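You operate a simulated robot arm through the tools that you are given. There is no shell and no other tool.

You are at the controls of a simulated two-armed robot. One attempt, no reset.

TASK
When the black charger shows FULL, shelve the brown battery and put the teal one on charge in bay 2.
Fine: its socket is off while the flat plug moves, on again last; move the plug before you put the full battery on the upper shelf. Set down upright: what you pick out.

It is judged by the outcome, as a careful person would: the job done as asked, and still so three seconds after it is handed in. It fails if anything else is knocked over, pushed out of place, dropped, spilled or broken.

THE ROBOT
Two 7-joint arms with fingered hands on one trunk that stands fixed in place. Base frame: the origin is at the foot of the trunk, x ahead of it, y to its left, z up; the work surface is at about z = 0.8. Units: m, rad, N and s.
The left shoulder is at [0.07, 0.142, 1.339], the right one opposite. With the tool pointing down near the work surface each hand reaches from about 0.1 to 0.72 m from the base axis, measured 20 degrees to its own side. Payload 3.6 kg a hand.
The tool frame of a hand sits at the grasp point between the pads (the TCP): z along the fingers, y along the line on which they close. The tips reach 0.025 m beyond it. The gripper opens to 0.088 m. The gripper's body begins 0.029 m behind the TCP. The gripper is a hand of 5 fingers: y runs from the thumb to the fingers, the wrist lies at [-0.013, -0.097, -0.162] in the tool frame, and closing takes about 1.5 s.
Orientation is told as [roll, pitch, yaw] about the base's x, y, z axes, in that order, counted from this pose: with the fingers straight down and the wrist toward the robot, the tool's x, y and z point along [0, 1, 0], [1, 0, 0] and [0, 0, -1] of the base frame.

THE INTERFACE
- The arms move only by the tool drive_tool. It takes "left_series", "right_series" or both (then of equal length, played together; a hand with none holds still); each is a list of rows, each a list of 6 numbers: the shift along the tool's x, y, z in cm, then the turn, a rotation vector about the tool's x, y, z in rad. In form: [[tx, ty, tz, rx, ry, rz], ...]. A call has 1 to 20 rows; each row is the pose to reach, as a shift and turn from the pose commanded when the call began, along the tool's axes at that moment. "left_fingers" and "right_fingers" are, for a hand that has rows, the finger opening in cm, from 0 to 8.8, set as the call begins (left out, the last holds). Rows are played at 5 a second. More than 0.05 m and 0.15 rad between two rows, or a gripper value outside its range, and nothing of the call is played. A pose out of reach is approached as far as the arm can. The call stops where the force on the tool passes 40 N (or 10 N more than at its start, if that is more) or the arm is blocked; 0.2 s more then pass. Each finger travels about 0.072 m/s and halts on what it meets, pressing with about 32 N; the grip force reading is that of the motor and also rises with nothing between the fingers. The clock runs only during rows and for 0.2 s after the last one: add rows that repeat a pose to give the fingers time. The reply holds the time, the measured pose of the TCP, the force on the tool along the base axes, the opening and the grip force, in the units named above and with some noise, with the torque about the TCP (base axes, N m) and any sound that the robot's microphone picked up.
- Cameras (640 x 400 px; columns grow to the right, rows downward): "scene" is now at [0.1343, 0.029, 1.5715]; the picture's right is [0.33, -0.94, 0.00], its down [-0.50, -0.18, -0.85] and it looks along [0.80, 0.28, -0.53] (base axes); focal length 214 px, centre (320, 200). "left" rides on the left gripper at [-0.059, -0.079, -0.105] in its tool frame; the picture's right is [-0.73, -0.32, 0.61], its down [0.62, -0.68, 0.38] and it looks along [0.29, 0.66, 0.70] (tool axes); focal length 234 px, centre (320, 200). "right" rides on the right gripper at [0.059, -0.079, -0.105] in its tool frame; the picture's right is [-0.73, 0.32, -0.61], its down [-0.62, -0.68, 0.38] and it looks along [-0.29, 0.66, 0.70] (tool axes); focal length 234 px, centre (320, 200). There is no depth. A picture from a camera that has moved, and an enlarged one, comes with that camera's place and axes in the base frame and with its lens.
- grab_frame(camera): a new picture of that camera. No time passes.
- lift_body(by): slides the trunk up (or, below 0, down) by that many m; the arms and the scene camera ride with it, the base frame stays. It gives what a move gives, with no picture.
- set_fingers(index, middle, ring, little, thumb_bend, thumb_turn, hand): sets how far each is bent, from 0 (flat) to 1 (curled in); at 0.3 the hand is open as for a grip, at 0.7 the pads meet at the TCP. One left out holds its place. A second passes; each finger stops where it meets its share of the squeeze, and holds until it gets a number again. A gripper value or a shape takes the hand back. It gives what a move gives, with no picture; readings hold the bend of each and the force on index, middle, ring, little, thumb and palm. thumb_turn goes from beside the hand (0) to across from the fingers (1), as for a grip.
- set_grasp(shape, hand): the hand has 5 fingers and takes this shape, open, in about a second: jaw (thumb against the fingers, like two jaws); tri (thumb and two fingers); tip (a fingertip pinch); poke (one finger out to press); point (the index stretched); flat (the hand flat); cup (the hand cupped); fist (a fist). The gripper value then closes the fingers along that shape, each until it touches; the sizes above hold for jaw. It gives what a move gives, with no picture.
- turn_head(pan, tilt): turns the head with the scene camera to pan (to the left, within 1.501 rad either way) and tilt (down, from -0.506 to 1.204), counted from straight ahead of the robot. It gives what a move gives.
- close_up(camera, box): a new picture of the part [left, top, right, bottom] of that camera's present view, enlarged. No time passes.
- close_job(): hands the job in; it is judged then, once.

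Places have to be worked out from the pictures, the camera data and where the tool is seen. Open the grippers and draw the arms clear of the work before you hand the job in, unless the task says otherwise.

The tools are called by a JSON object that holds its "name" and its "arguments". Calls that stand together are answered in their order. drive_tool: Moves the arms, as the interface text tells. Its arguments: {"type":"object","properties":{"left_series":{"type":"array"},"left_fingers":{"type":"number"},"right_series":{"type":"array"},"right_fingers":{"type":"number"}},"required":[]} The other tools are called the same way: lift_body (by) slides the trunk up or down; set_grasp (shape, hand) gives the hand a shape; set_fingers (index, middle, ring, little, thumb_bend, thumb_turn, hand) moves the fingers one by one; turn_head (pan, tilt) turns the head that bears the scene camera; grab_frame (camera) takes a picture; close_up (camera, box) takes an enlarged picture of a part of a camera's view; close_job () hands the job in.

At the start:

```text
time: 0.0
left_tool_pos: [0.3301, 0.3622, 1.4847]
left_ee_rot: [0.0, 0.0, 0.001]
left_wrist_force: [-0.9, -0.3, 0.4]
left_moment: [0.0, 0.01, 0.0]
left_width: 0.0875
left_gripper_force: 0.1
left_shape: jaw
left_bend: [0.3, 0.3, 0.3, 0.3, 0.3, 0.98]
left_finger forces: [0.0, 0.0, 0.1, 0.0, 0.0, 0.1]
right_tool_pos: [0.4112, 0.0083, 1.4848]
right_ee_rot: [0.002, -0.001, 0.0]
right_wrist_force: [0.0, 0.0, -0.1]
right_moment: [0.01, 0.02, 0.03]
right_width: 0.0873
right_gripper_force: 0.1
right_shape: jaw
right_bend: [0.3, 0.3, 0.3, 0.3, 0.3, 0.98]
right_finger forces: [0.1, 0.0, 0.0, 0.0, 0.0, 0.0]
trunk travel left (down, up): [-0.875, 0.065]
head pan, tilt: [0.337, 0.564]
```

scene: 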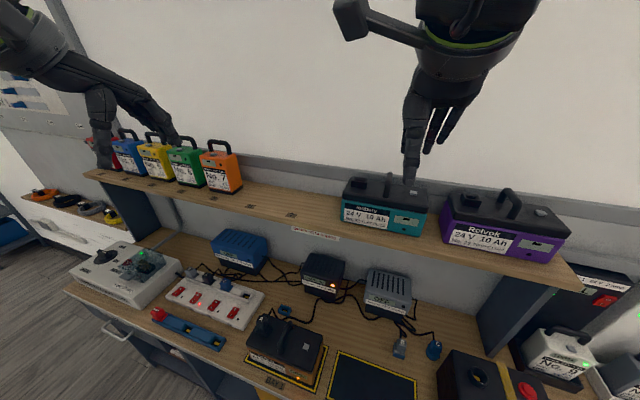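
right: 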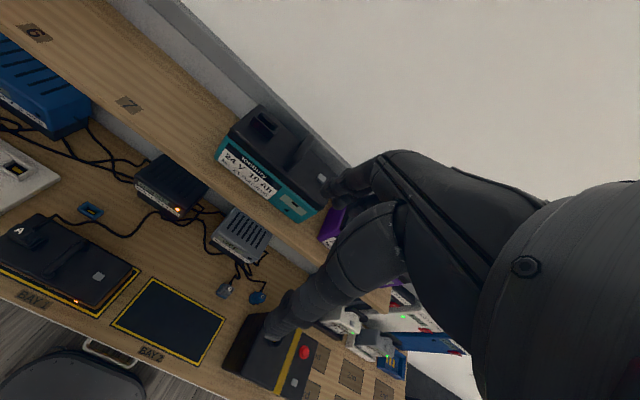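
left: 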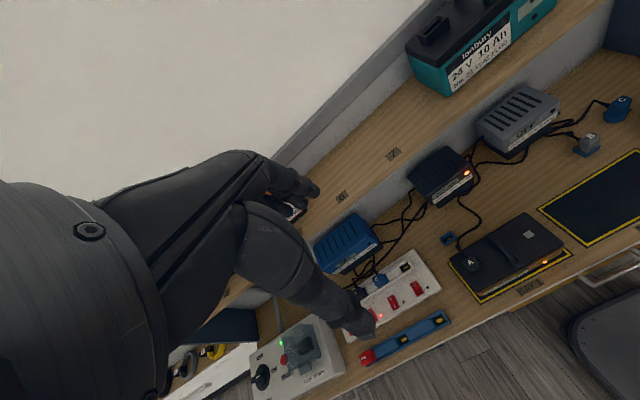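

I start by looking closely at the scene: the bench, chargers, labels and sockets.

{"name": "close_up", "arguments": {"camera": "scene", "box": [60, 220, 280, 360]}}

{"name": "close_up", "arguments": {"camera": "scene", "box": [230, 220, 450, 400]}}

{"name": "close_up", "arguments": {"camera": "scene", "box": [320, 160, 580, 300]}}

{"name": "close_up", "arguments": {"camera": "left", "box": [230, 180, 640, 400]}}

```text
2.86 times, centred on (170, 290) of scene
camera zoom: at [0.1343, 0.029, 1.5715], right [0.33, -0.94, 0.0], down [-0.5, -0.18, -0.85], along [0.8, 0.28, -0.53], focal length 613 px, centre (749, -57)
```

zoom: 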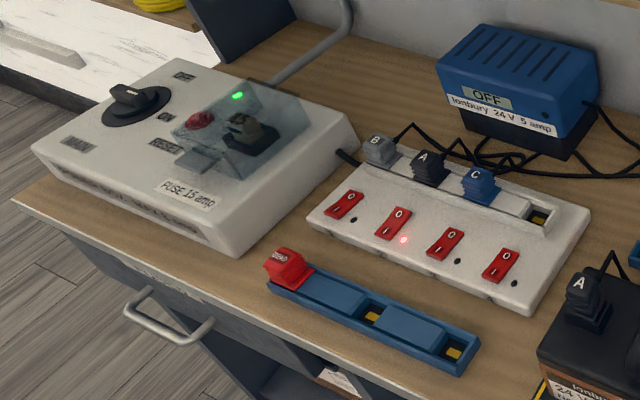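

```text
2.22 times, centred on (340, 310) of scene
camera zoom: at [0.1343, 0.029, 1.5715], right [0.33, -0.94, 0.0], down [-0.5, -0.18, -0.85], along [0.8, 0.28, -0.53], focal length 477 px, centre (276, -44)
```

zoom: 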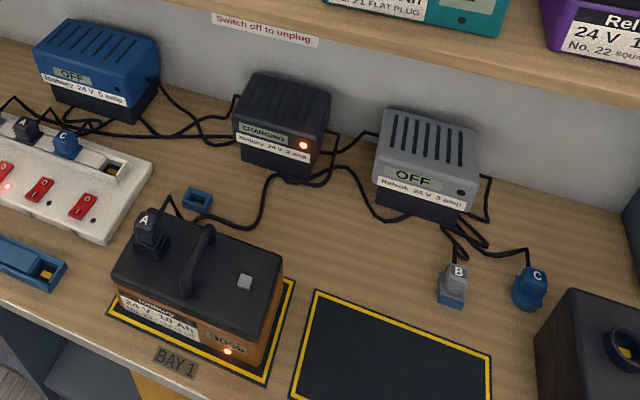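

```text
2.46 times, centred on (450, 230) of scene
camera zoom: at [0.1343, 0.029, 1.5715], right [0.33, -0.94, 0.0], down [-0.5, -0.18, -0.85], along [0.8, 0.28, -0.53], focal length 528 px, centre (0, 126)
```

zoom: 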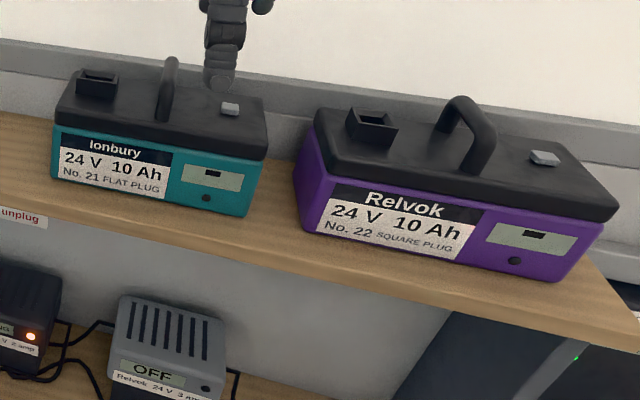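

```text
1.56 times, centred on (435, 290) of left
camera zoom: at [0.2511, 0.3043, 1.5902], right [-0.32, -0.73, -0.61], down [-0.68, 0.62, -0.38], along [0.66, 0.29, -0.7], focal length 366 px, centre (140, 60)
```

zoom: 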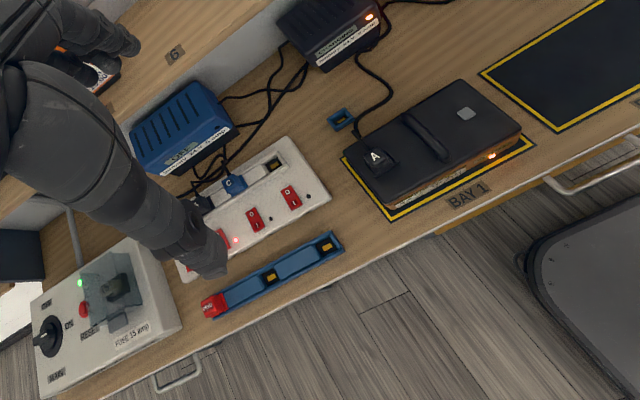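

The black charger reads CHARGING, and the brown battery (bay 1, about 90%) has plug A. I'll zoom in further on the labels, switches and small parts before moving.

{"name": "close_up", "arguments": {"camera": "scene", "box": [240, 300, 340, 400]}}

{"name": "close_up", "arguments": {"camera": "scene", "box": [140, 260, 280, 350]}}

{"name": "close_up", "arguments": {"camera": "scene", "box": [290, 240, 450, 370]}}

{"name": "close_up", "arguments": {"camera": "right", "box": [0, 80, 320, 380]}}

{"name": "close_up", "arguments": {"camera": "scene", "box": [430, 260, 640, 400]}}

```text
4.00 times, centred on (290, 350) of scene
camera zoom: at [0.1343, 0.029, 1.5715], right [0.33, -0.94, 0.0], down [-0.5, -0.18, -0.85], along [0.8, 0.28, -0.53], focal length 858 px, centre (440, -400)
```

zoom: 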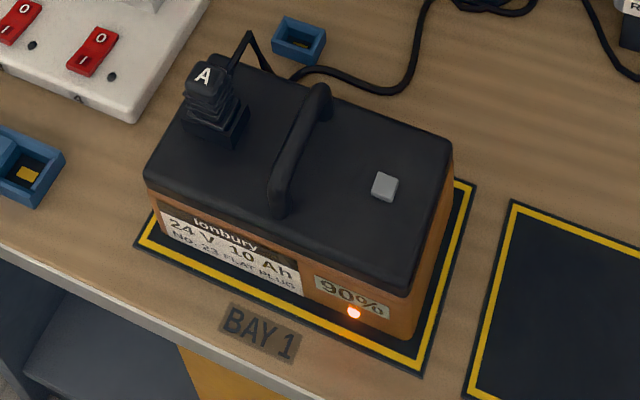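

```text
4.44 times, centred on (210, 305) of scene
camera zoom: at [0.1343, 0.029, 1.5715], right [0.33, -0.94, 0.0], down [-0.5, -0.18, -0.85], along [0.8, 0.28, -0.53], focal length 953 px, centre (809, -267)
```

zoom: 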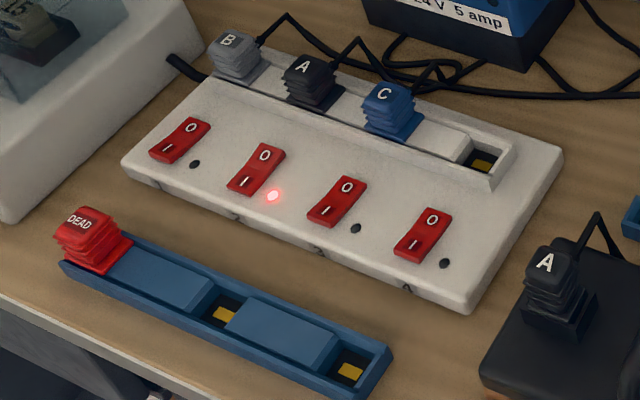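

```text
3.08 times, centred on (370, 305) of scene
camera zoom: at [0.1343, 0.029, 1.5715], right [0.33, -0.94, 0.0], down [-0.5, -0.18, -0.85], along [0.8, 0.28, -0.53], focal length 660 px, centre (166, -123)
```

zoom: 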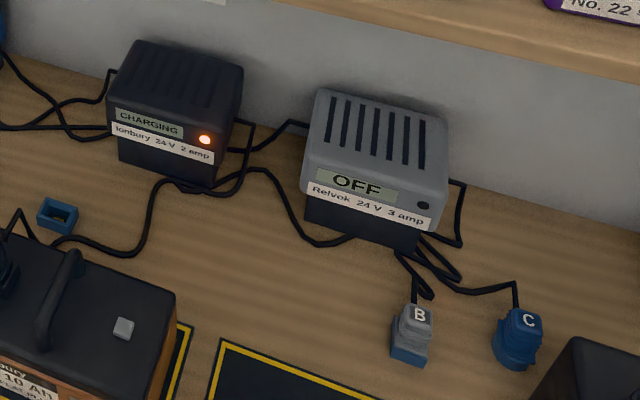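

```text
1.33 times, centred on (160, 230) of right
camera zoom: at [0.3308, 0.0676, 1.5893], right [0.32, -0.73, 0.61], down [-0.68, -0.62, -0.38], along [0.66, -0.29, -0.7], focal length 312 px, centre (533, 160)
```

zoom: 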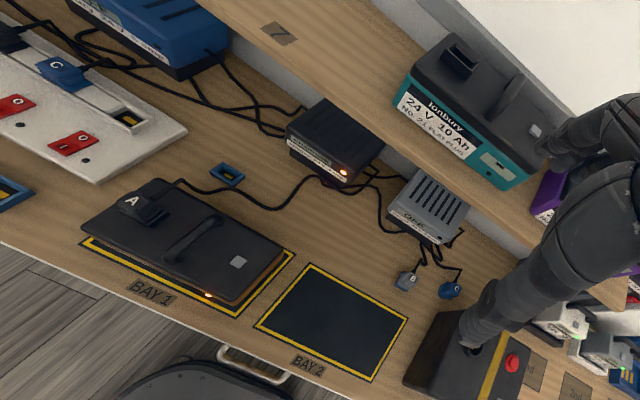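

```text
2.86 times, centred on (535, 330) of scene
camera zoom: at [0.1343, 0.029, 1.5715], right [0.33, -0.94, 0.0], down [-0.5, -0.18, -0.85], along [0.8, 0.28, -0.53], focal length 613 px, centre (-294, -171)
```

zoom: 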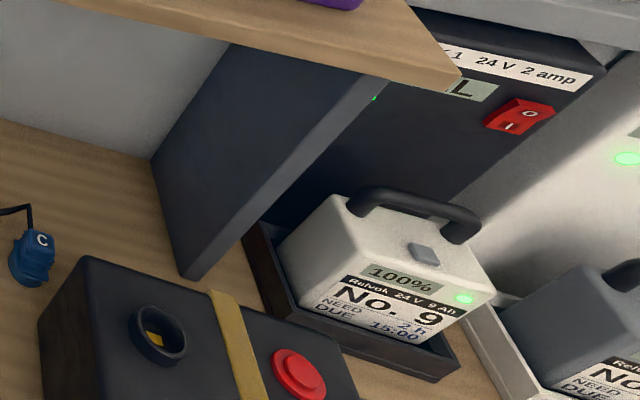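

Layout so far: bay 1 centre is about (0.40, 0.23), bay 2 about (0.39, -0.04), the strip switch for A about (0.43, 0.62), and the teal handle about (0.67, 0.03, 1.33). I'll turn the head to see the right part and the upper shelf better.

{"name": "turn_head", "arguments": {"pan": 0.0, "tilt": 0.35}}

{"name": "grab_frame", "arguments": {"camera": "scene"}}

```text
time: 0.8
left_tool_pos: [0.3302, 0.3627, 1.4841]
left_ee_rot: [0.0, -0.001, 0.0]
left_wrist_force: [-0.1, 1.2, 0.4]
left_moment: [-0.03, -0.01, -0.01]
left_width: 0.0877
left_gripper_force: 0.1
left_shape: jaw
left_bend: [0.3, 0.3, 0.3, 0.3, 0.3, 0.98]
left_finger forces: [0.1, 0.0, 0.0, 0.0, 0.0, 0.0]
right_tool_pos: [0.4109, 0.0079, 1.4845]
right_ee_rot: [-0.001, -0.001, 0.001]
right_wrist_force: [-0.9, 0.4, -0.3]
right_moment: [0.02, -0.01, 0.0]
right_width: 0.0876
right_gripper_force: 0.0
right_shape: jaw
right_bend: [0.3, 0.3, 0.3, 0.3, 0.3, 0.98]
right_finger forces: [0.1, 0.0, 0.1, 0.1, 0.0, 0.0]
trunk travel left (down, up): [-0.875, 0.065]
head pan, tilt: [0.0, 0.351]
```

```text
taken
camera scene: at [0.143, -0.0005, 1.5909], right [0.0, -1.0, 0.0], down [-0.34, 0.0, -0.94], along [0.94, 0.0, -0.34], focal length 214 px, centre (320, 200)
```

scene: 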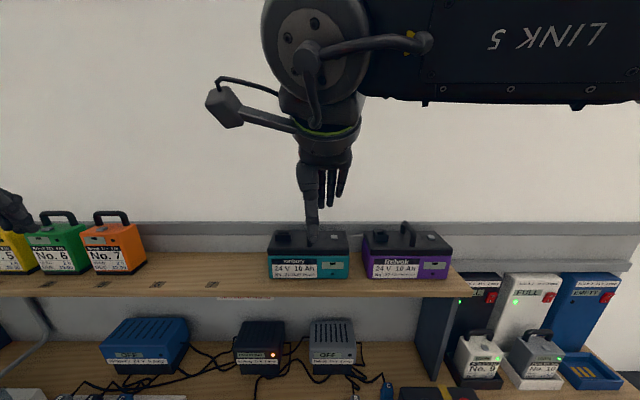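

The right side has separate chargers with No. 9 and No. 10, unrelated to the job. I'll zoom in on the upper shelf around teal, and the chargers' displays.

{"name": "close_up", "arguments": {"camera": "scene", "box": [180, 200, 480, 320]}}

{"name": "close_up", "arguments": {"camera": "scene", "box": [420, 250, 640, 400]}}

{"name": "close_up", "arguments": {"camera": "scene", "box": [80, 300, 400, 400]}}

{"name": "close_up", "arguments": {"camera": "scene", "box": [0, 190, 250, 320]}}

```text
2.13 times, centred on (330, 260) of scene
camera zoom: at [0.143, -0.0005, 1.5909], right [0.0, -1.0, 0.0], down [-0.34, 0.0, -0.94], along [0.94, 0.0, -0.34], focal length 458 px, centre (299, 72)
```

zoom: 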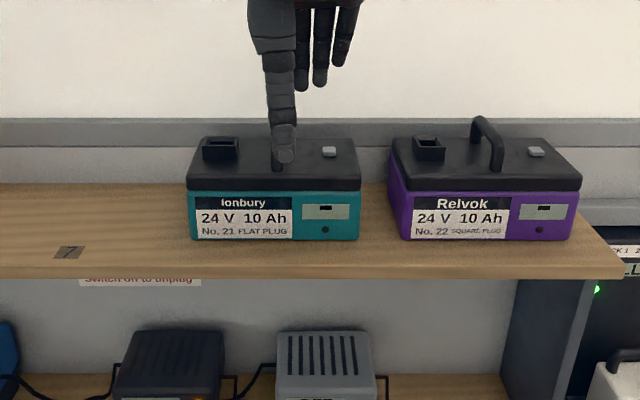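

```text
2.67 times, centred on (530, 325) of scene
camera zoom: at [0.143, -0.0005, 1.5909], right [0.0, -1.0, 0.0], down [-0.34, 0.0, -0.94], along [0.94, 0.0, -0.34], focal length 572 px, centre (-240, -133)
```

zoom: 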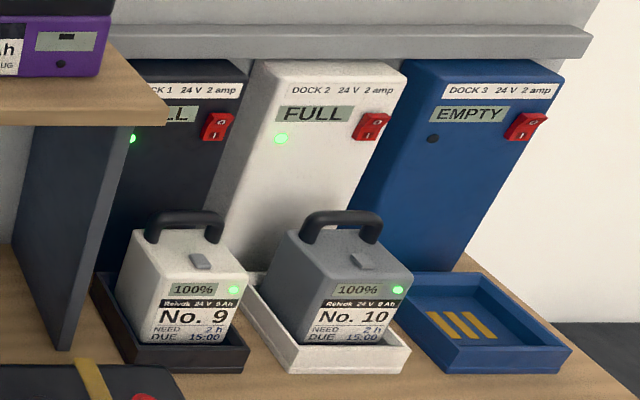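

```text
2.00 times, centred on (240, 350) of scene
camera zoom: at [0.143, -0.0005, 1.5909], right [0.0, -1.0, 0.0], down [-0.34, 0.0, -0.94], along [0.94, 0.0, -0.34], focal length 429 px, centre (480, -100)
```

zoom: 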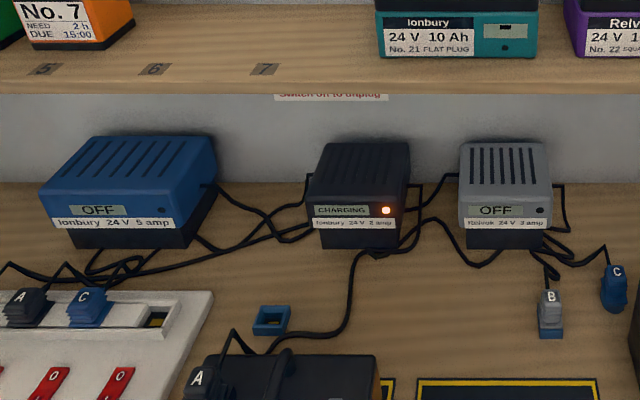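

```text
2.56 times, centred on (125, 255) of scene
camera zoom: at [0.143, -0.0005, 1.5909], right [0.0, -1.0, 0.0], down [-0.34, 0.0, -0.94], along [0.94, 0.0, -0.34], focal length 549 px, centre (819, 59)
```

zoom: 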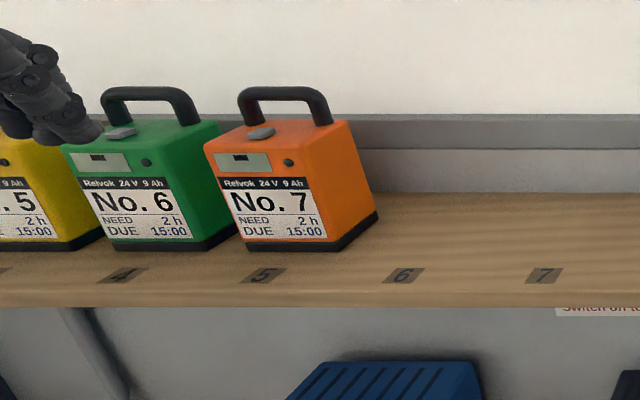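

The upper shelf is at z≈1.21 and teal's front at x≈0.59. I'll bring the right hand above the teal battery with its grip axis turned across the handle (yaw +90°), and the left hand toward the switch strip at a safe height.

{"name": "drive_tool", "arguments": {"right_series": [[0.1, 1.5, -0.2, 0, 0, -0.143], [0.2, 3, -0.4, 0, 0, -0.286], [0.3, 4.5, -0.6, 0, 0, -0.429], [0.4, 6, -0.8, 0, 0, -0.571], [0.5, 7.5, -1.0, 0, 0, -0.714], [0.6, 9, -1.2, 0, 0, -0.857], [0.7, 10.5, -1.4, 0, 0, -1.0], [0.8, 12, -1.6, 0, 0, -1.143], [0.9, 13.5, -1.8, 0, 0, -1.286], [1.0, 15, -2.0, 0, 0, -1.428], [1.1, 16.5, -2.2, 0, 0, -1.571]], "left_series": [[1.8, 0.4, 2.5, 0, 0, -0.08], [3.6, 0.8, 5, 0, 0, -0.16], [5.4, 1.2, 7.5, 0, 0, -0.24], [7.2, 1.6, 10, 0, 0, -0.32], [9, 2, 12.5, 0, 0, -0.4], [10.8, 2.4, 15, 0, 0, -0.48], [12.6, 2.8, 17.5, 0, 0, -0.56], [14.4, 3.2, 20, 0, 0, -0.64], [16.2, 3.6, 22.5, 0, 0, -0.72], [18, 4, 25, 0, 0, -0.8], [20, 4.4, 27.5, 0, 0, -0.87]]}}

{"name": "grab_frame", "arguments": {"camera": "scene"}}

{"name": "grab_frame", "arguments": {"camera": "right"}}

{"name": "grab_frame", "arguments": {"camera": "left"}}

```text
time: 3.2
left_tool_pos: [0.3747, 0.5654, 1.2105]
left_ee_rot: [-0.001, 0.001, 0.871]
left_wrist_force: [-1.1, 0.6, -0.6]
left_moment: [0.0, 0.0, 0.01]
left_width: 0.0878
left_gripper_force: 0.1
left_shape: jaw
left_bend: [0.3, 0.3, 0.3, 0.3, 0.3, 0.98]
left_finger forces: [0.0, 0.0, 0.0, 0.1, 0.0, 0.1]
right_tool_pos: [0.3445, 0.0785, 1.4276]
right_ee_rot: [0.0, -0.013, 1.53]
right_wrist_force: [-0.2, -0.3, 0.8]
right_moment: [-0.02, 0.0, -0.03]
right_width: 0.0879
right_gripper_force: 0.0
right_shape: jaw
right_bend: [0.3, 0.3, 0.3, 0.3, 0.3, 0.98]
right_finger forces: [0.0, 0.1, 0.0, 0.1, 0.0, 0.0]
right hand out of reach, approached as far as the arm can: row 7, 8, 9, 10, 11
trunk travel left (down, up): [-0.875, 0.065]
head pan, tilt: [0.0, 0.351]
```

```text
taken
camera scene: at [0.1434, 0.0011, 1.591], right [0.0, -1.0, 0.0], down [-0.34, 0.0, -0.94], along [0.94, 0.0, -0.34], focal length 214 px, centre (320, 200)
```

scene: 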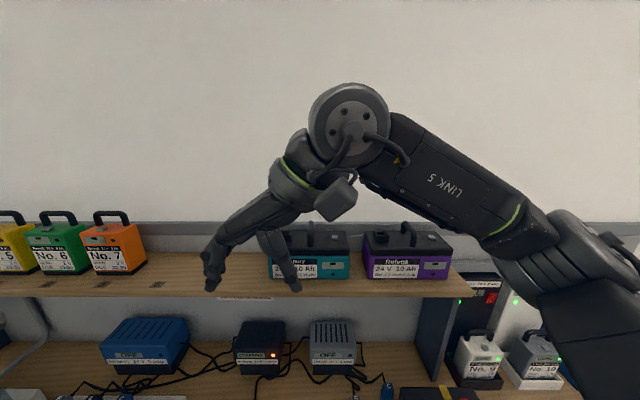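

```text
taken
camera right: at [0.2842, 0.0021, 1.5307], right [0.74, 0.28, 0.61], down [0.59, -0.7, -0.39], along [0.32, 0.65, -0.69], focal length 234 px, centre (320, 200)
```

right: 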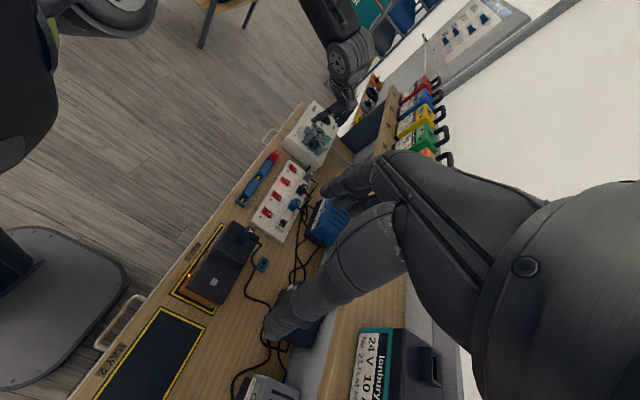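

```text
taken
camera left: at [0.3679, 0.4681, 1.3154], right [0.35, -0.72, -0.61], down [-0.92, -0.12, -0.38], along [0.2, 0.69, -0.7], focal length 234 px, centre (320, 200)
```

left: 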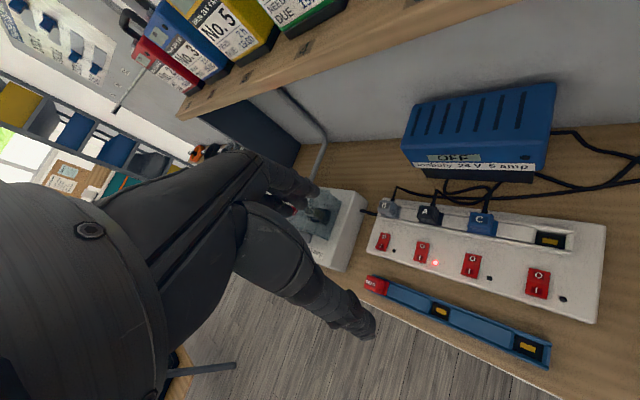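

Straight down with yaw +90° is out of the right arm's reach that far forward, so I'll try tilting the fingers forward (rotation about the tool's y), which brings the wrist nearer to the shoulder.

{"name": "drive_tool", "arguments": {"right_series": [[1, 0, 0, 0, -0.13, 0], [2, 0, 0, 0, -0.26, 0], [3, 0, 0, 0, -0.39, 0], [4, 0, 0, 0, -0.52, 0], [5, 0, 0, 0, -0.65, 0], [6, 0, 0, 0, -0.78, 0], [6, 0, 0, 0, -0.78, 0], [6, 0, 0, 0, -0.78, 0]]}}

{"name": "grab_frame", "arguments": {"camera": "scene"}}

```text
time: 5.0
left_tool_pos: [0.3741, 0.5648, 1.2115]
left_ee_rot: [0.001, 0.0, 0.871]
left_wrist_force: [0.3, 0.3, 0.5]
left_moment: [0.0, -0.01, 0.03]
left_width: 0.0877
left_gripper_force: 0.1
left_shape: jaw
left_bend: [0.3, 0.3, 0.3, 0.3, 0.3, 0.98]
left_finger forces: [0.0, 0.1, 0.0, 0.1, 0.1, 0.1]
right_tool_pos: [0.2901, 0.0767, 1.4268]
right_ee_rot: [-0.78, -0.001, 1.57]
right_wrist_force: [-0.2, 0.2, 0.2]
right_moment: [0.0, 0.02, 0.03]
right_width: 0.0879
right_gripper_force: 0.1
right_shape: jaw
right_bend: [0.3, 0.3, 0.3, 0.3, 0.3, 0.98]
right_finger forces: [0.0, 0.0, 0.1, 0.1, 0.0, 0.0]
right hand out of reach, approached as far as the arm can: row 1
trunk travel left (down, up): [-0.875, 0.065]
head pan, tilt: [0.0, 0.351]
```

```text
taken
camera scene: at [0.1435, -0.0006, 1.5909], right [0.0, -1.0, 0.0], down [-0.34, 0.0, -0.94], along [0.94, 0.0, -0.34], focal length 214 px, centre (320, 200)
```

scene: 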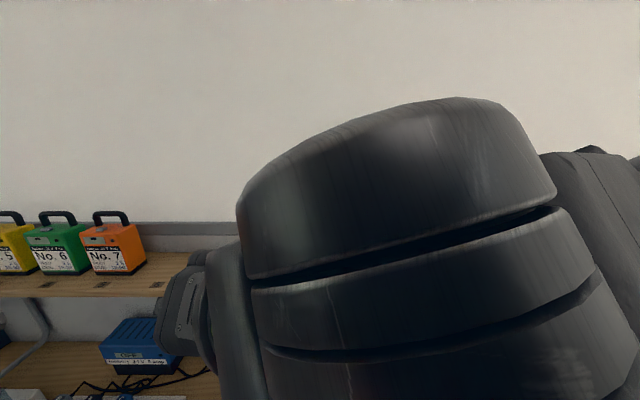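

The commanded pose now follows the arm; this elbow posture blocks the head camera. I'll undo the tilt and then turn the right hand the other way (yaw −90°, palm facing inward), which should be the more natural posture.

{"name": "drive_tool", "arguments": {"right_series": [[-1.9, -1.2, 0.5, 0, 0.13, 0], [-3.8, -2.4, 1, 0, 0.26, 0], [-5.7, -3.6, 1.4, 0, 0.39, 0], [-7.6, -4.8, 1.9, 0, 0.52, 0], [-9.5, -6, 2.4, 0, 0.65, 0], [-11.3, -7, 2.8, 0, 0.78, 0]]}}

{"name": "drive_tool", "arguments": {"right_series": [[0, 0, 0, 0, 0, 0.14], [0, 0, 0, 0, 0, 0.28], [0, 0, 0, 0, 0, 0.42], [0, 0, 0, 0, 0, 0.56], [0, 0, 0, 0, 0, 0.7], [0, 0, 0, 0, 0, 0.84], [0, 0, 0, 0, 0, 0.98], [0, 0, 0, 0, 0, 1.12], [0, 0, 0, 0, 0, 1.26], [0, 0, 0, 0, 0, 1.4], [0, 0, 0, 0, 0, 1.54]]}}

{"name": "grab_frame", "arguments": {"camera": "scene"}}

```text
time: 6.4
left_tool_pos: [0.3751, 0.5648, 1.2114]
left_ee_rot: [0.001, 0.0, 0.872]
left_wrist_force: [-0.3, 0.4, 0.2]
left_moment: [0.04, -0.01, 0.0]
left_width: 0.0877
left_gripper_force: 0.1
left_shape: jaw
left_bend: [0.3, 0.3, 0.3, 0.3, 0.3, 0.98]
left_finger forces: [0.0, 0.0, 0.0, 0.1, 0.1, 0.0]
right_tool_pos: [0.313, 0.0392, 1.4496]
right_ee_rot: [0.001, -0.007, 1.558]
right_wrist_force: [0.0, 0.0, 0.4]
right_moment: [-0.02, 0.0, 0.02]
right_width: 0.0879
right_gripper_force: 0.0
right_shape: jaw
right_bend: [0.3, 0.3, 0.3, 0.3, 0.3, 0.98]
right_finger forces: [0.0, 0.0, 0.1, 0.0, 0.1, 0.0]
right hand out of reach, approached as far as the arm can: row 3, 4, 5, 6
trunk travel left (down, up): [-0.875, 0.065]
head pan, tilt: [0.0, 0.351]
```

```text
time: 8.8
left_tool_pos: [0.3731, 0.5658, 1.2102]
left_ee_rot: [-0.001, 0.001, 0.871]
left_wrist_force: [-0.2, 0.3, -0.3]
left_moment: [0.0, 0.01, 0.01]
left_width: 0.088
left_gripper_force: 0.1
left_shape: jaw
left_bend: [0.3, 0.3, 0.3, 0.3, 0.3, 0.98]
left_finger forces: [0.0, 0.0, 0.0, 0.1, 0.1, 0.1]
right_tool_pos: [0.314, 0.0404, 1.4528]
right_ee_rot: [0.001, -0.002, 0.027]
right_wrist_force: [-0.9, 0.4, -0.7]
right_moment: [-0.02, -0.01, 0.04]
right_width: 0.0876
right_gripper_force: 0.1
right_shape: jaw
right_bend: [0.3, 0.3, 0.3, 0.3, 0.3, 0.98]
right_finger forces: [0.0, 0.0, 0.0, 0.1, 0.1, 0.0]
trunk travel left (down, up): [-0.875, 0.065]
head pan, tilt: [0.0, 0.351]
```

```text
taken
camera scene: at [0.1418, 0.0007, 1.5911], right [0.0, -1.0, 0.0], down [-0.34, 0.0, -0.94], along [0.94, 0.0, -0.34], focal length 214 px, centre (320, 200)
```

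scene: 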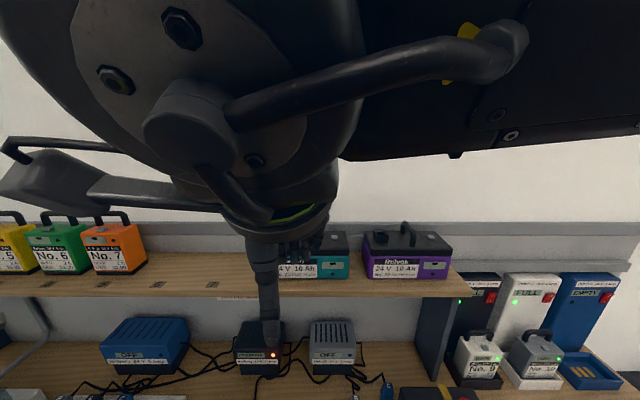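

Now at yaw 0. Next I turn to yaw −90° while moving forward and slightly up, watching whether it stays in reach.

{"name": "drive_tool", "arguments": {"right_series": [[-0.5, 1.5, -0.4, 0, 0, 0.143], [-1, 3, -0.8, 0, 0, 0.286], [-1.5, 4.5, -1.2, 0, 0, 0.429], [-2, 6, -1.6, 0, 0, 0.571], [-2.5, 7.5, -2, 0, 0, 0.714], [-3, 9, -2.4, 0, 0, 0.857], [-3.5, 10.5, -2.8, 0, 0, 1.0], [-4, 12, -3.2, 0, 0, 1.143], [-4.5, 13.5, -3.6, 0, 0, 1.286], [-5, 15, -4, 0, 0, 1.428], [-5.5, 16.5, -4.4, 0, 0, 1.571]]}}

{"name": "grab_frame", "arguments": {"camera": "scene"}}

```text
time: 11.2
left_tool_pos: [0.3749, 0.5632, 1.2119]
left_ee_rot: [0.0, 0.001, 0.871]
left_wrist_force: [-1.0, 0.2, 0.0]
left_moment: [-0.01, 0.0, -0.01]
left_width: 0.0874
left_gripper_force: 0.1
left_shape: jaw
left_bend: [0.3, 0.3, 0.3, 0.3, 0.3, 0.98]
left_finger forces: [0.0, 0.1, 0.0, 0.0, 0.0, 0.1]
right_tool_pos: [0.4129, -0.0578, 1.3376]
right_ee_rot: [0.041, 0.023, -1.513]
right_wrist_force: [-1.3, 0.7, 0.4]
right_moment: [-0.02, -0.05, 0.01]
right_width: 0.0879
right_gripper_force: 0.0
right_shape: jaw
right_bend: [0.3, 0.3, 0.3, 0.3, 0.3, 0.98]
right_finger forces: [0.1, 0.0, 0.0, 0.0, 0.0, 0.1]
right hand out of reach, approached as far as the arm can: row 3, 4, 5, 6, 7, 8, 9, 10, 11
trunk travel left (down, up): [-0.875, 0.065]
head pan, tilt: [0.0, 0.351]
```

```text
taken
camera scene: at [0.1438, -0.0014, 1.5909], right [0.0, -1.0, 0.0], down [-0.34, 0.0, -0.94], along [0.94, 0.0, -0.34], focal length 214 px, centre (320, 200)
```

scene: 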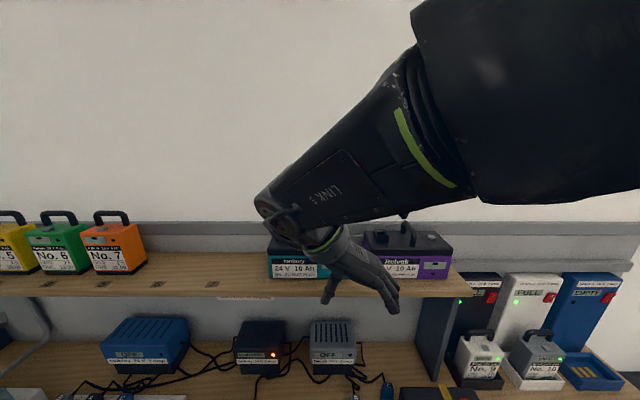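

The yaw −90° posture puts the hand at (0.41, −0.06, 1.34) with palm inward. Adding forward tilt and moving forward and up to test reach toward the teal handle.

{"name": "drive_tool", "arguments": {"right_series": [[0, 0, -1.7, 0, 0.12, 0], [0, 0, -3.4, 0, 0.24, 0], [0, 0, -5.1, 0, 0.36, 0], [1, -1, -6.8, 0, 0.48, 0], [2, -2, -8.5, 0, 0.6, 0], [4, -3, -10.2, 0, 0.72, 0], [6, -4, -11.9, 0, 0.8, 0], [8, -5, -12, 0, 0.8, 0]]}}

{"name": "grab_frame", "arguments": {"camera": "scene"}}

{"name": "grab_frame", "arguments": {"camera": "right"}}

```text
time: 13.0
left_tool_pos: [0.3743, 0.5651, 1.2105]
left_ee_rot: [-0.001, 0.002, 0.872]
left_wrist_force: [0.4, 0.1, -0.3]
left_moment: [-0.02, -0.01, 0.0]
left_width: 0.0876
left_gripper_force: 0.1
left_shape: jaw
left_bend: [0.3, 0.3, 0.3, 0.3, 0.3, 0.98]
left_finger forces: [0.1, 0.1, 0.0, 0.0, 0.0, 0.0]
right_tool_pos: [0.4802, -0.0056, 1.462]
right_ee_rot: [0.84, 0.022, -1.512]
right_wrist_force: [-1.2, 0.2, 0.6]
right_moment: [0.01, -0.01, -0.02]
right_width: 0.0878
right_gripper_force: 0.1
right_shape: jaw
right_bend: [0.3, 0.3, 0.3, 0.3, 0.3, 0.98]
right_finger forces: [0.0, 0.1, 0.0, 0.0, 0.0, 0.1]
right hand out of reach, approached as far as the arm can: row 3, 4, 5, 6
trunk travel left (down, up): [-0.875, 0.065]
head pan, tilt: [0.0, 0.351]
```

```text
taken
camera scene: at [0.1446, 0.0005, 1.5908], right [0.0, -1.0, 0.0], down [-0.34, 0.0, -0.94], along [0.94, 0.0, -0.34], focal length 214 px, centre (320, 200)
```

scene: 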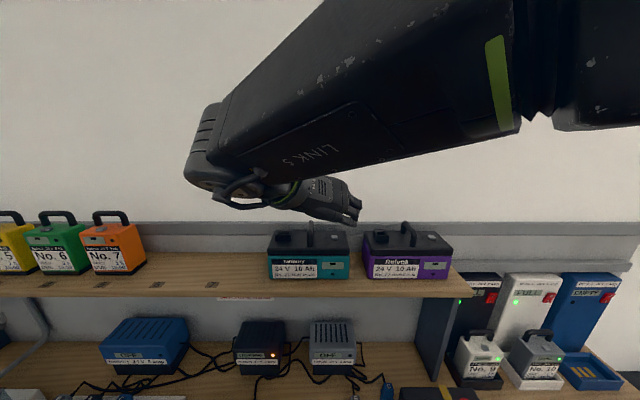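

```text
taken
camera right: at [0.4375, 0.0696, 1.576], right [-0.92, -0.37, -0.14], down [-0.17, 0.69, -0.7], along [0.36, -0.62, -0.69], focal length 234 px, centre (320, 200)
```

right: 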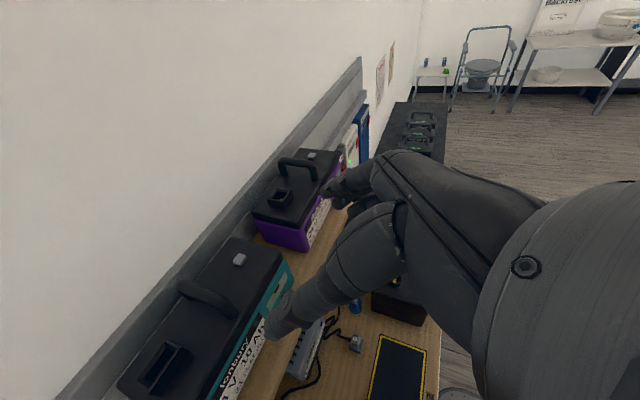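

Reachable now. Let me enlarge the teal battery in both cameras to locate its handle accurately.

{"name": "close_up", "arguments": {"camera": "right", "box": [110, 220, 310, 400]}}

{"name": "close_up", "arguments": {"camera": "scene", "box": [250, 210, 370, 290]}}

{"name": "close_up", "arguments": {"camera": "scene", "box": [220, 310, 380, 400]}}

```text
2.22 times, centred on (210, 310) of right
camera zoom: at [0.4375, 0.0696, 1.576], right [-0.92, -0.37, -0.14], down [-0.17, 0.69, -0.7], along [0.36, -0.62, -0.69], focal length 520 px, centre (564, -44)
```

zoom: 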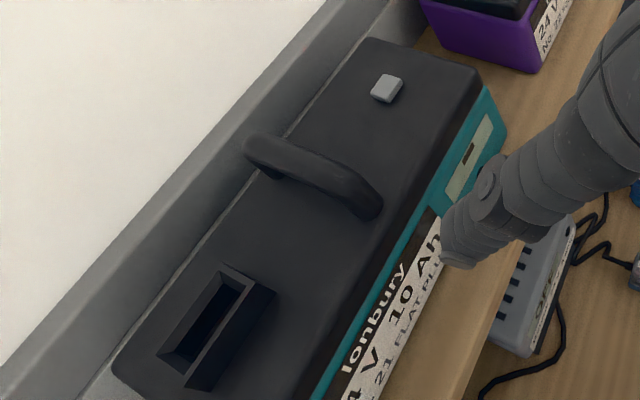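

```text
5.00 times, centred on (310, 250) of scene
camera zoom: at [0.1446, 0.0005, 1.5908], right [0.0, -1.0, 0.0], down [-0.34, 0.0, -0.94], along [0.94, 0.0, -0.34], focal length 1072 px, centre (370, -50)
```

zoom: 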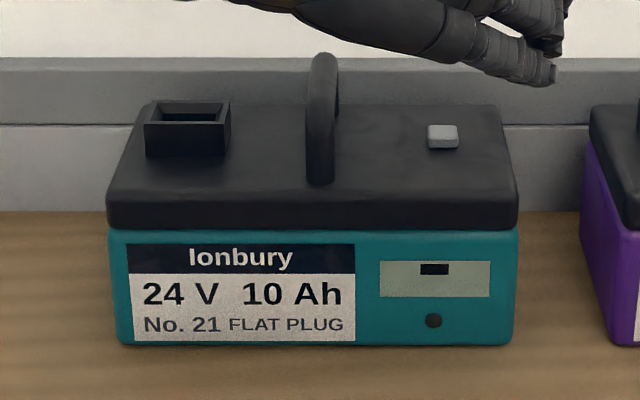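

```text
4.00 times, centred on (300, 355) of scene
camera zoom: at [0.1446, 0.0005, 1.5908], right [0.0, -1.0, 0.0], down [-0.34, 0.0, -0.94], along [0.94, 0.0, -0.34], focal length 858 px, centre (400, -420)
```

zoom: 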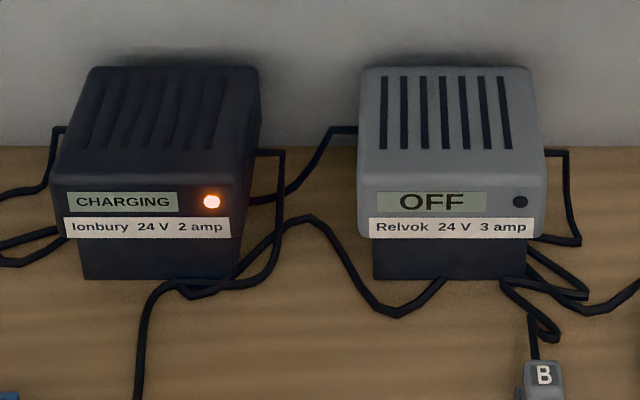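

Teal: shelf z≈1.208, front x≈0.60, lid z≈1.298, handle bar along x from about 0.61 to 0.68 at y≈0.027, top z≈1.343. The black charger still says CHARGING. I'll raise the trunk to reduce the wrist flex needed for the shelf.

{"name": "lift_body", "arguments": {"by": 0.06}}

{"name": "drive_tool", "arguments": {"right_series": [[0.5, -0.5, 0, 0, -0.07, 0], [1, -1, 0, 0, -0.14, 0], [1.5, -1.5, 0, 0, -0.21, 0], [2, -2, 0, 0, -0.28, 0], [2.5, -2.5, 0, 0, -0.35, 0], [2.5, -2.5, 0, 0, -0.42, 0]]}}

{"name": "grab_frame", "arguments": {"camera": "scene"}}

```text
time: 14.0
left_tool_pos: [0.3746, 0.5635, 1.2712]
left_ee_rot: [-0.001, 0.0, 0.872]
left_wrist_force: [0.5, -0.7, -0.1]
left_moment: [0.04, 0.02, -0.01]
left_width: 0.0878
left_gripper_force: 0.0
left_shape: jaw
left_bend: [0.3, 0.3, 0.3, 0.3, 0.3, 0.98]
left_finger forces: [0.1, 0.0, 0.1, 0.0, 0.0, 0.0]
right_tool_pos: [0.4783, -0.0065, 1.5223]
right_ee_rot: [0.841, 0.023, -1.512]
right_wrist_force: [-0.3, -0.1, 0.3]
right_moment: [0.01, 0.01, 0.02]
right_width: 0.088
right_gripper_force: 0.2
right_shape: jaw
right_bend: [0.3, 0.3, 0.3, 0.3, 0.3, 0.98]
right_finger forces: [0.0, 0.1, 0.1, 0.1, 0.0, 0.0]
trunk travel left (down, up): [-0.935, 0.005]
head pan, tilt: [0.0, 0.351]
```

```text
time: 15.4
left_tool_pos: [0.3739, 0.5631, 1.2711]
left_ee_rot: [-0.001, 0.0, 0.871]
left_wrist_force: [0.1, 0.0, -0.3]
left_moment: [-0.01, -0.02, -0.02]
left_width: 0.0876
left_gripper_force: 0.1
left_shape: jaw
left_bend: [0.3, 0.3, 0.3, 0.3, 0.3, 0.98]
left_finger forces: [0.0, 0.0, 0.0, 0.0, 0.1, 0.0]
right_tool_pos: [0.477, -0.0141, 1.4889]
right_ee_rot: [0.425, 0.053, -1.513]
right_wrist_force: [0.4, 0.5, 0.0]
right_moment: [-0.01, -0.01, 0.03]
right_width: 0.0876
right_gripper_force: 0.0
right_shape: jaw
right_bend: [0.3, 0.3, 0.3, 0.3, 0.3, 0.98]
right_finger forces: [0.0, 0.1, 0.0, 0.0, 0.0, 0.0]
right hand out of reach, approached as far as the arm can: row 4, 5, 6
trunk travel left (down, up): [-0.935, 0.005]
head pan, tilt: [0.0, 0.351]
```

```text
taken
camera scene: at [0.1399, 0.0173, 1.6404], right [0.2, -0.98, 0.0], down [-0.44, -0.09, -0.89], along [0.88, 0.18, -0.45], focal length 214 px, centre (320, 200)
```

scene: 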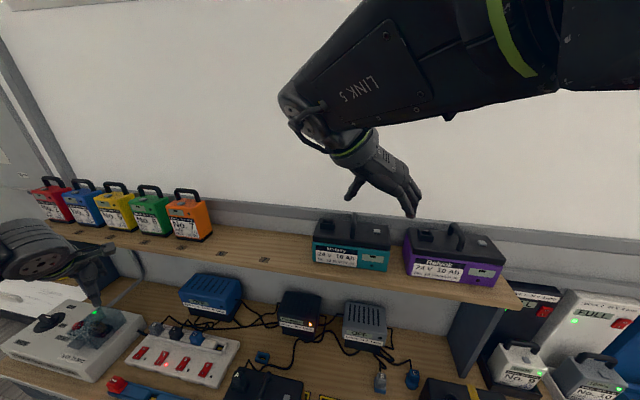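

Tilt 0.43 is reachable at z≈1.49, so lower it will be fine too. Checking the black charger display and the brown battery's percentage.

{"name": "close_up", "arguments": {"camera": "scene", "box": [260, 280, 340, 350]}}

{"name": "close_up", "arguments": {"camera": "scene", "box": [100, 300, 280, 400]}}

```text
5.71 times, centred on (300, 315) of scene
camera zoom: at [0.1399, 0.0173, 1.6404], right [0.2, -0.98, 0.0], down [-0.44, -0.09, -0.89], along [0.88, 0.18, -0.45], focal length 1226 px, centre (434, -457)
```

zoom: 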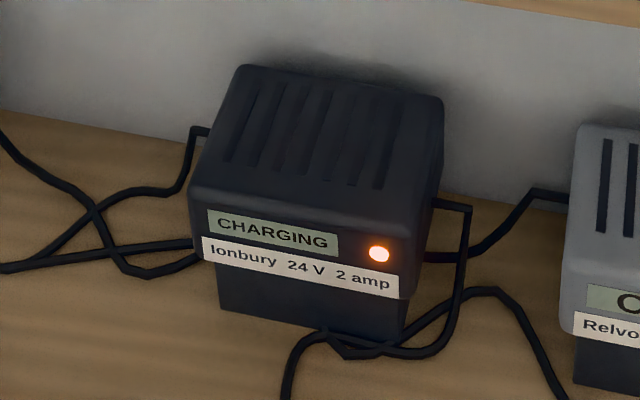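

```text
3.56 times, centred on (190, 350) of scene
camera zoom: at [0.1399, 0.0173, 1.6404], right [0.2, -0.98, 0.0], down [-0.44, -0.09, -0.89], along [0.88, 0.18, -0.45], focal length 763 px, centre (782, -333)
```

zoom: 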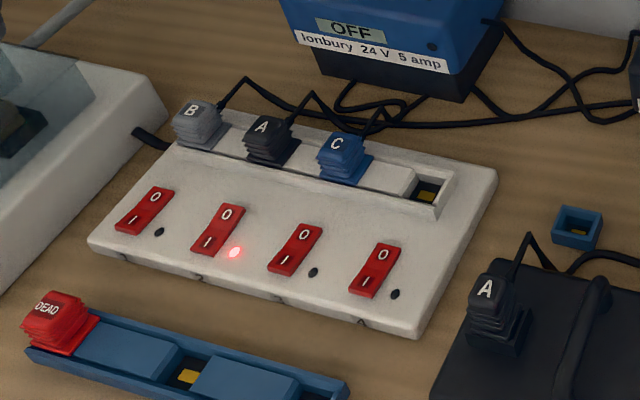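

Still CHARGING with LED lit on switch 2 only. While waiting I'll set the left hand to a poking shape and view it.

{"name": "set_grasp", "arguments": {"shape": "poke", "hand": "left"}}

{"name": "grab_frame", "arguments": {"camera": "left"}}

{"name": "grab_frame", "arguments": {"camera": "scene"}}

{"name": "grab_frame", "arguments": {"camera": "right"}}

```text
time: 16.3
left_tool_pos: [0.3741, 0.5654, 1.2705]
left_ee_rot: [0.001, 0.0, 0.87]
left_wrist_force: [0.2, -0.4, 0.0]
left_moment: [0.03, -0.02, 0.01]
left_width: 0.0
left_gripper_force: 0.1
left_shape: poke
left_bend: [0.7, 0.7, 0.99, 0.99, 1.0, 1.0]
left_finger forces: [0.0, 0.0, 0.1, 0.1, 0.0, 0.0]
right_tool_pos: [0.4764, -0.0142, 1.4894]
right_ee_rot: [0.431, 0.051, -1.513]
right_wrist_force: [0.1, -0.5, 1.1]
right_moment: [-0.04, -0.04, 0.0]
right_width: 0.0875
right_gripper_force: 0.1
right_shape: jaw
right_bend: [0.3, 0.3, 0.3, 0.3, 0.3, 0.98]
right_finger forces: [0.1, 0.1, 0.0, 0.0, 0.1, 0.0]
trunk travel left (down, up): [-0.935, 0.005]
head pan, tilt: [0.0, 0.351]
```

```text
taken
camera left: at [0.3676, 0.4669, 1.3763], right [0.35, -0.72, -0.61], down [-0.92, -0.12, -0.38], along [0.2, 0.69, -0.7], focal length 234 px, centre (320, 200)
```

left: 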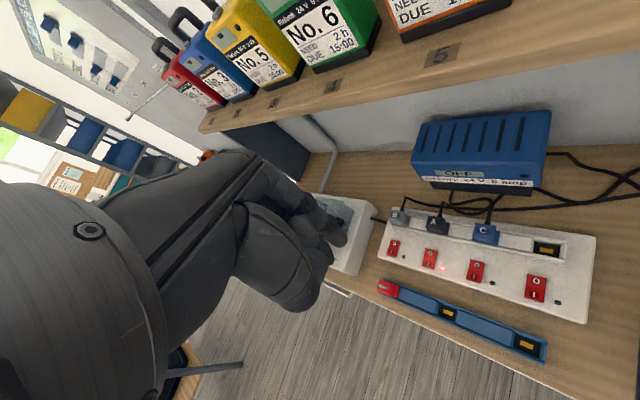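

```text
taken
camera scene: at [0.1398, 0.0195, 1.6413], right [0.21, -0.98, 0.0], down [-0.43, -0.09, -0.9], along [0.88, 0.19, -0.44], focal length 214 px, centre (320, 200)
```

scene: 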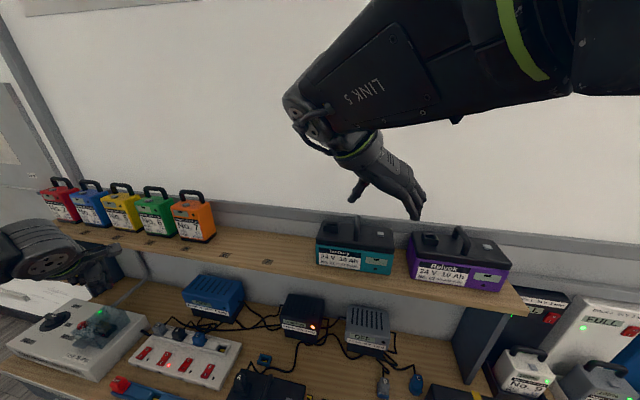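

```text
taken
camera right: at [0.4821, 0.0604, 1.6135], right [-0.89, -0.39, 0.23], down [-0.45, 0.69, -0.57], along [0.06, -0.62, -0.79], focal length 234 px, centre (320, 200)
```

right: 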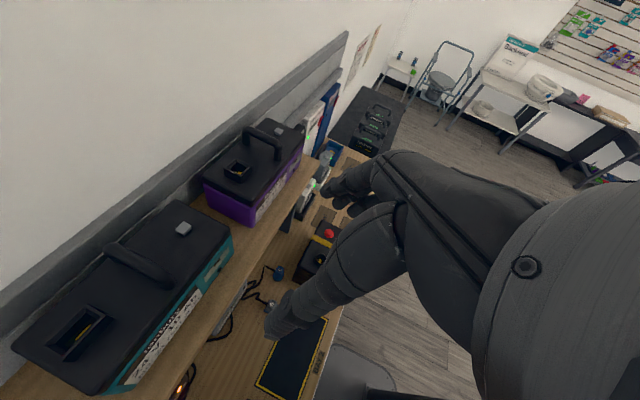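

The fingertip in poke shape sits about 2.5 cm beyond the TCP. I'll zoom on the switch strip with the left camera and with the scene camera to triangulate switch 2.

{"name": "close_up", "arguments": {"camera": "left", "box": [360, 190, 600, 340]}}

{"name": "close_up", "arguments": {"camera": "scene", "box": [110, 310, 270, 400]}}

```text
2.67 times, centred on (480, 265) of left
camera zoom: at [0.3676, 0.4669, 1.3763], right [0.35, -0.72, -0.61], down [-0.92, -0.12, -0.38], along [0.2, 0.69, -0.7], focal length 624 px, centre (-107, 27)
```

zoom: 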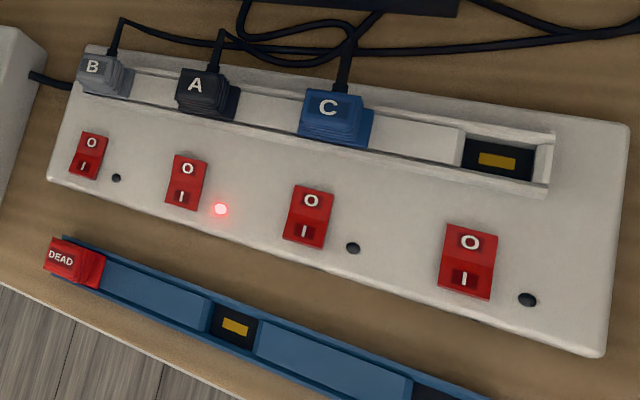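

```text
4.00 times, centred on (190, 355) of scene
camera zoom: at [0.1398, 0.0195, 1.6413], right [0.21, -0.98, 0.0], down [-0.43, -0.09, -0.9], along [0.88, 0.19, -0.44], focal length 858 px, centre (840, -420)
```

zoom: 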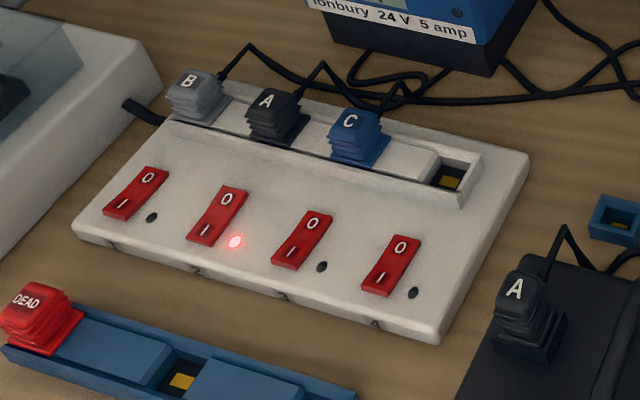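

Switch 2: "O" half at about (0.451, 0.633, 0.83), "I" half at (0.427, 0.633). The switch is near the edge of reach with the trunk up, so I lower the trunk (both hands are in clear space) and then hover the left fingertip over the O half.

{"name": "lift_body", "arguments": {"by": -0.14}}

{"name": "grab_frame", "arguments": {"camera": "scene"}}

```text
time: 18.0
left_tool_pos: [0.3734, 0.564, 1.1315]
left_ee_rot: [0.0, 0.002, 0.871]
left_wrist_force: [-0.1, -0.4, -0.7]
left_moment: [-0.01, -0.05, 0.01]
left_width: 0.0
left_gripper_force: 0.0
left_shape: poke
left_bend: [0.7, 0.7, 0.99, 0.99, 1.0, 1.0]
left_finger forces: [0.1, 0.0, 0.0, 0.0, 0.0, 0.0]
right_tool_pos: [0.4714, -0.0077, 1.3554]
right_ee_rot: [0.453, 0.032, -1.5]
right_wrist_force: [0.1, -0.1, 1.3]
right_moment: [0.01, -0.01, 0.02]
right_width: 0.0879
right_gripper_force: 0.0
right_shape: jaw
right_bend: [0.3, 0.3, 0.3, 0.3, 0.3, 0.98]
right_finger forces: [0.1, 0.0, 0.0, 0.0, 0.0, 0.0]
trunk travel left (down, up): [-0.795, 0.145]
head pan, tilt: [0.0, 0.351]
```

```text
taken
camera scene: at [0.1379, 0.0278, 1.5059], right [0.31, -0.95, 0.0], down [-0.38, -0.12, -0.92], along [0.87, 0.28, -0.39], focal length 214 px, centre (320, 200)
```

scene: 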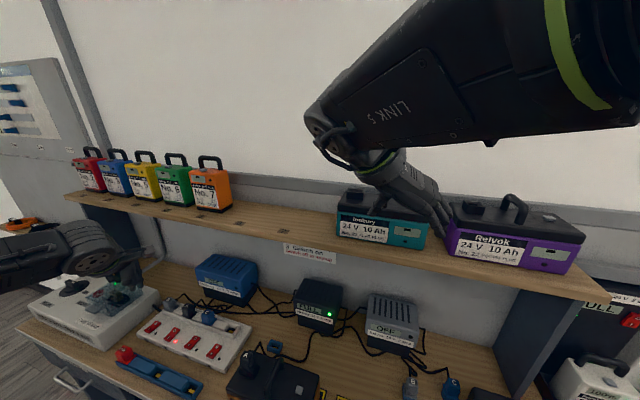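

The black charger's lamp has turned green. Let me read its display.

{"name": "close_up", "arguments": {"camera": "scene", "box": [280, 270, 360, 340]}}

{"name": "grab_frame", "arguments": {"camera": "left"}}

```text
5.71 times, centred on (320, 305) of scene
camera zoom: at [0.1379, 0.0278, 1.5059], right [0.31, -0.95, 0.0], down [-0.38, -0.12, -0.92], along [0.87, 0.28, -0.39], focal length 1226 px, centre (320, -400)
```

zoom: 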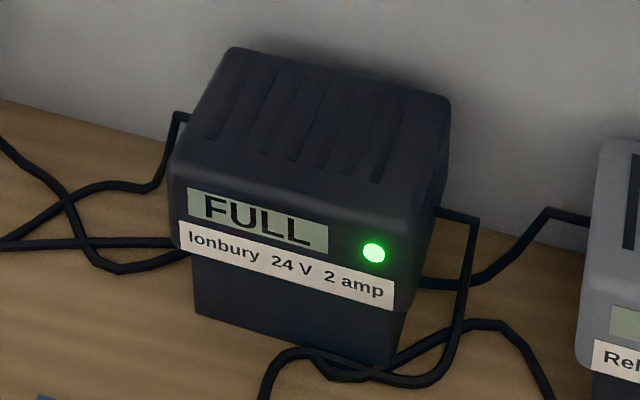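

```text
taken
camera left: at [0.3674, 0.4667, 1.2365], right [0.35, -0.71, -0.61], down [-0.92, -0.12, -0.38], along [0.2, 0.69, -0.7], focal length 234 px, centre (320, 200)
```

left: 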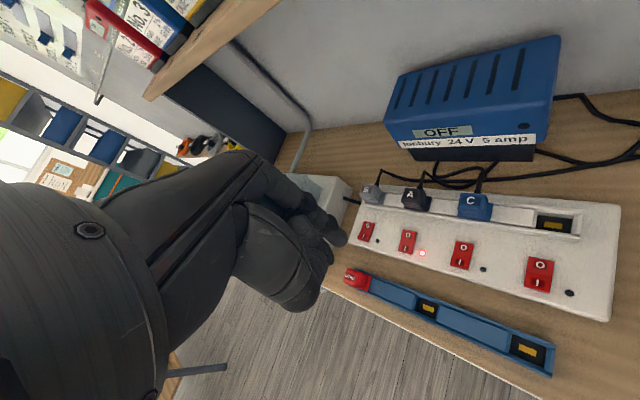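

It reads FULL. Now the left hand goes to the switch: first a look at the poking fingertip to know where it is.

{"name": "close_up", "arguments": {"camera": "left", "box": [220, 150, 480, 320]}}

{"name": "close_up", "arguments": {"camera": "scene", "box": [20, 220, 260, 380]}}

```text
2.35 times, centred on (350, 235) of left
camera zoom: at [0.3674, 0.4667, 1.2365], right [0.35, -0.71, -0.61], down [-0.92, -0.12, -0.38], along [0.2, 0.69, -0.7], focal length 551 px, centre (249, 118)
```

zoom: 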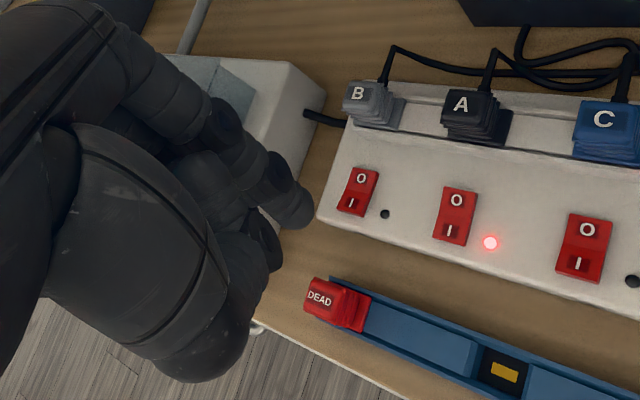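

```text
2.50 times, centred on (140, 300) of scene
camera zoom: at [0.1379, 0.0278, 1.5059], right [0.31, -0.95, 0.0], down [-0.38, -0.12, -0.92], along [0.87, 0.28, -0.39], focal length 536 px, centre (770, -50)
```

zoom: 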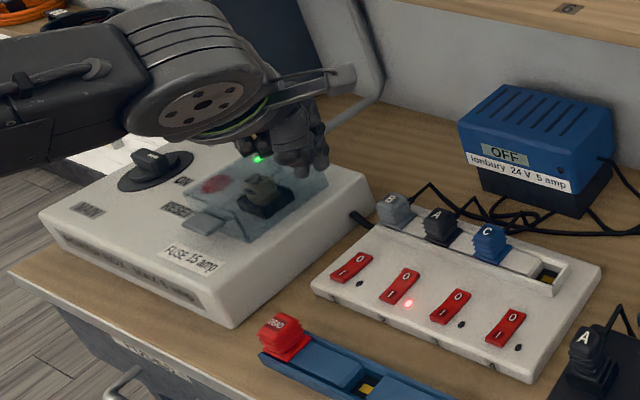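

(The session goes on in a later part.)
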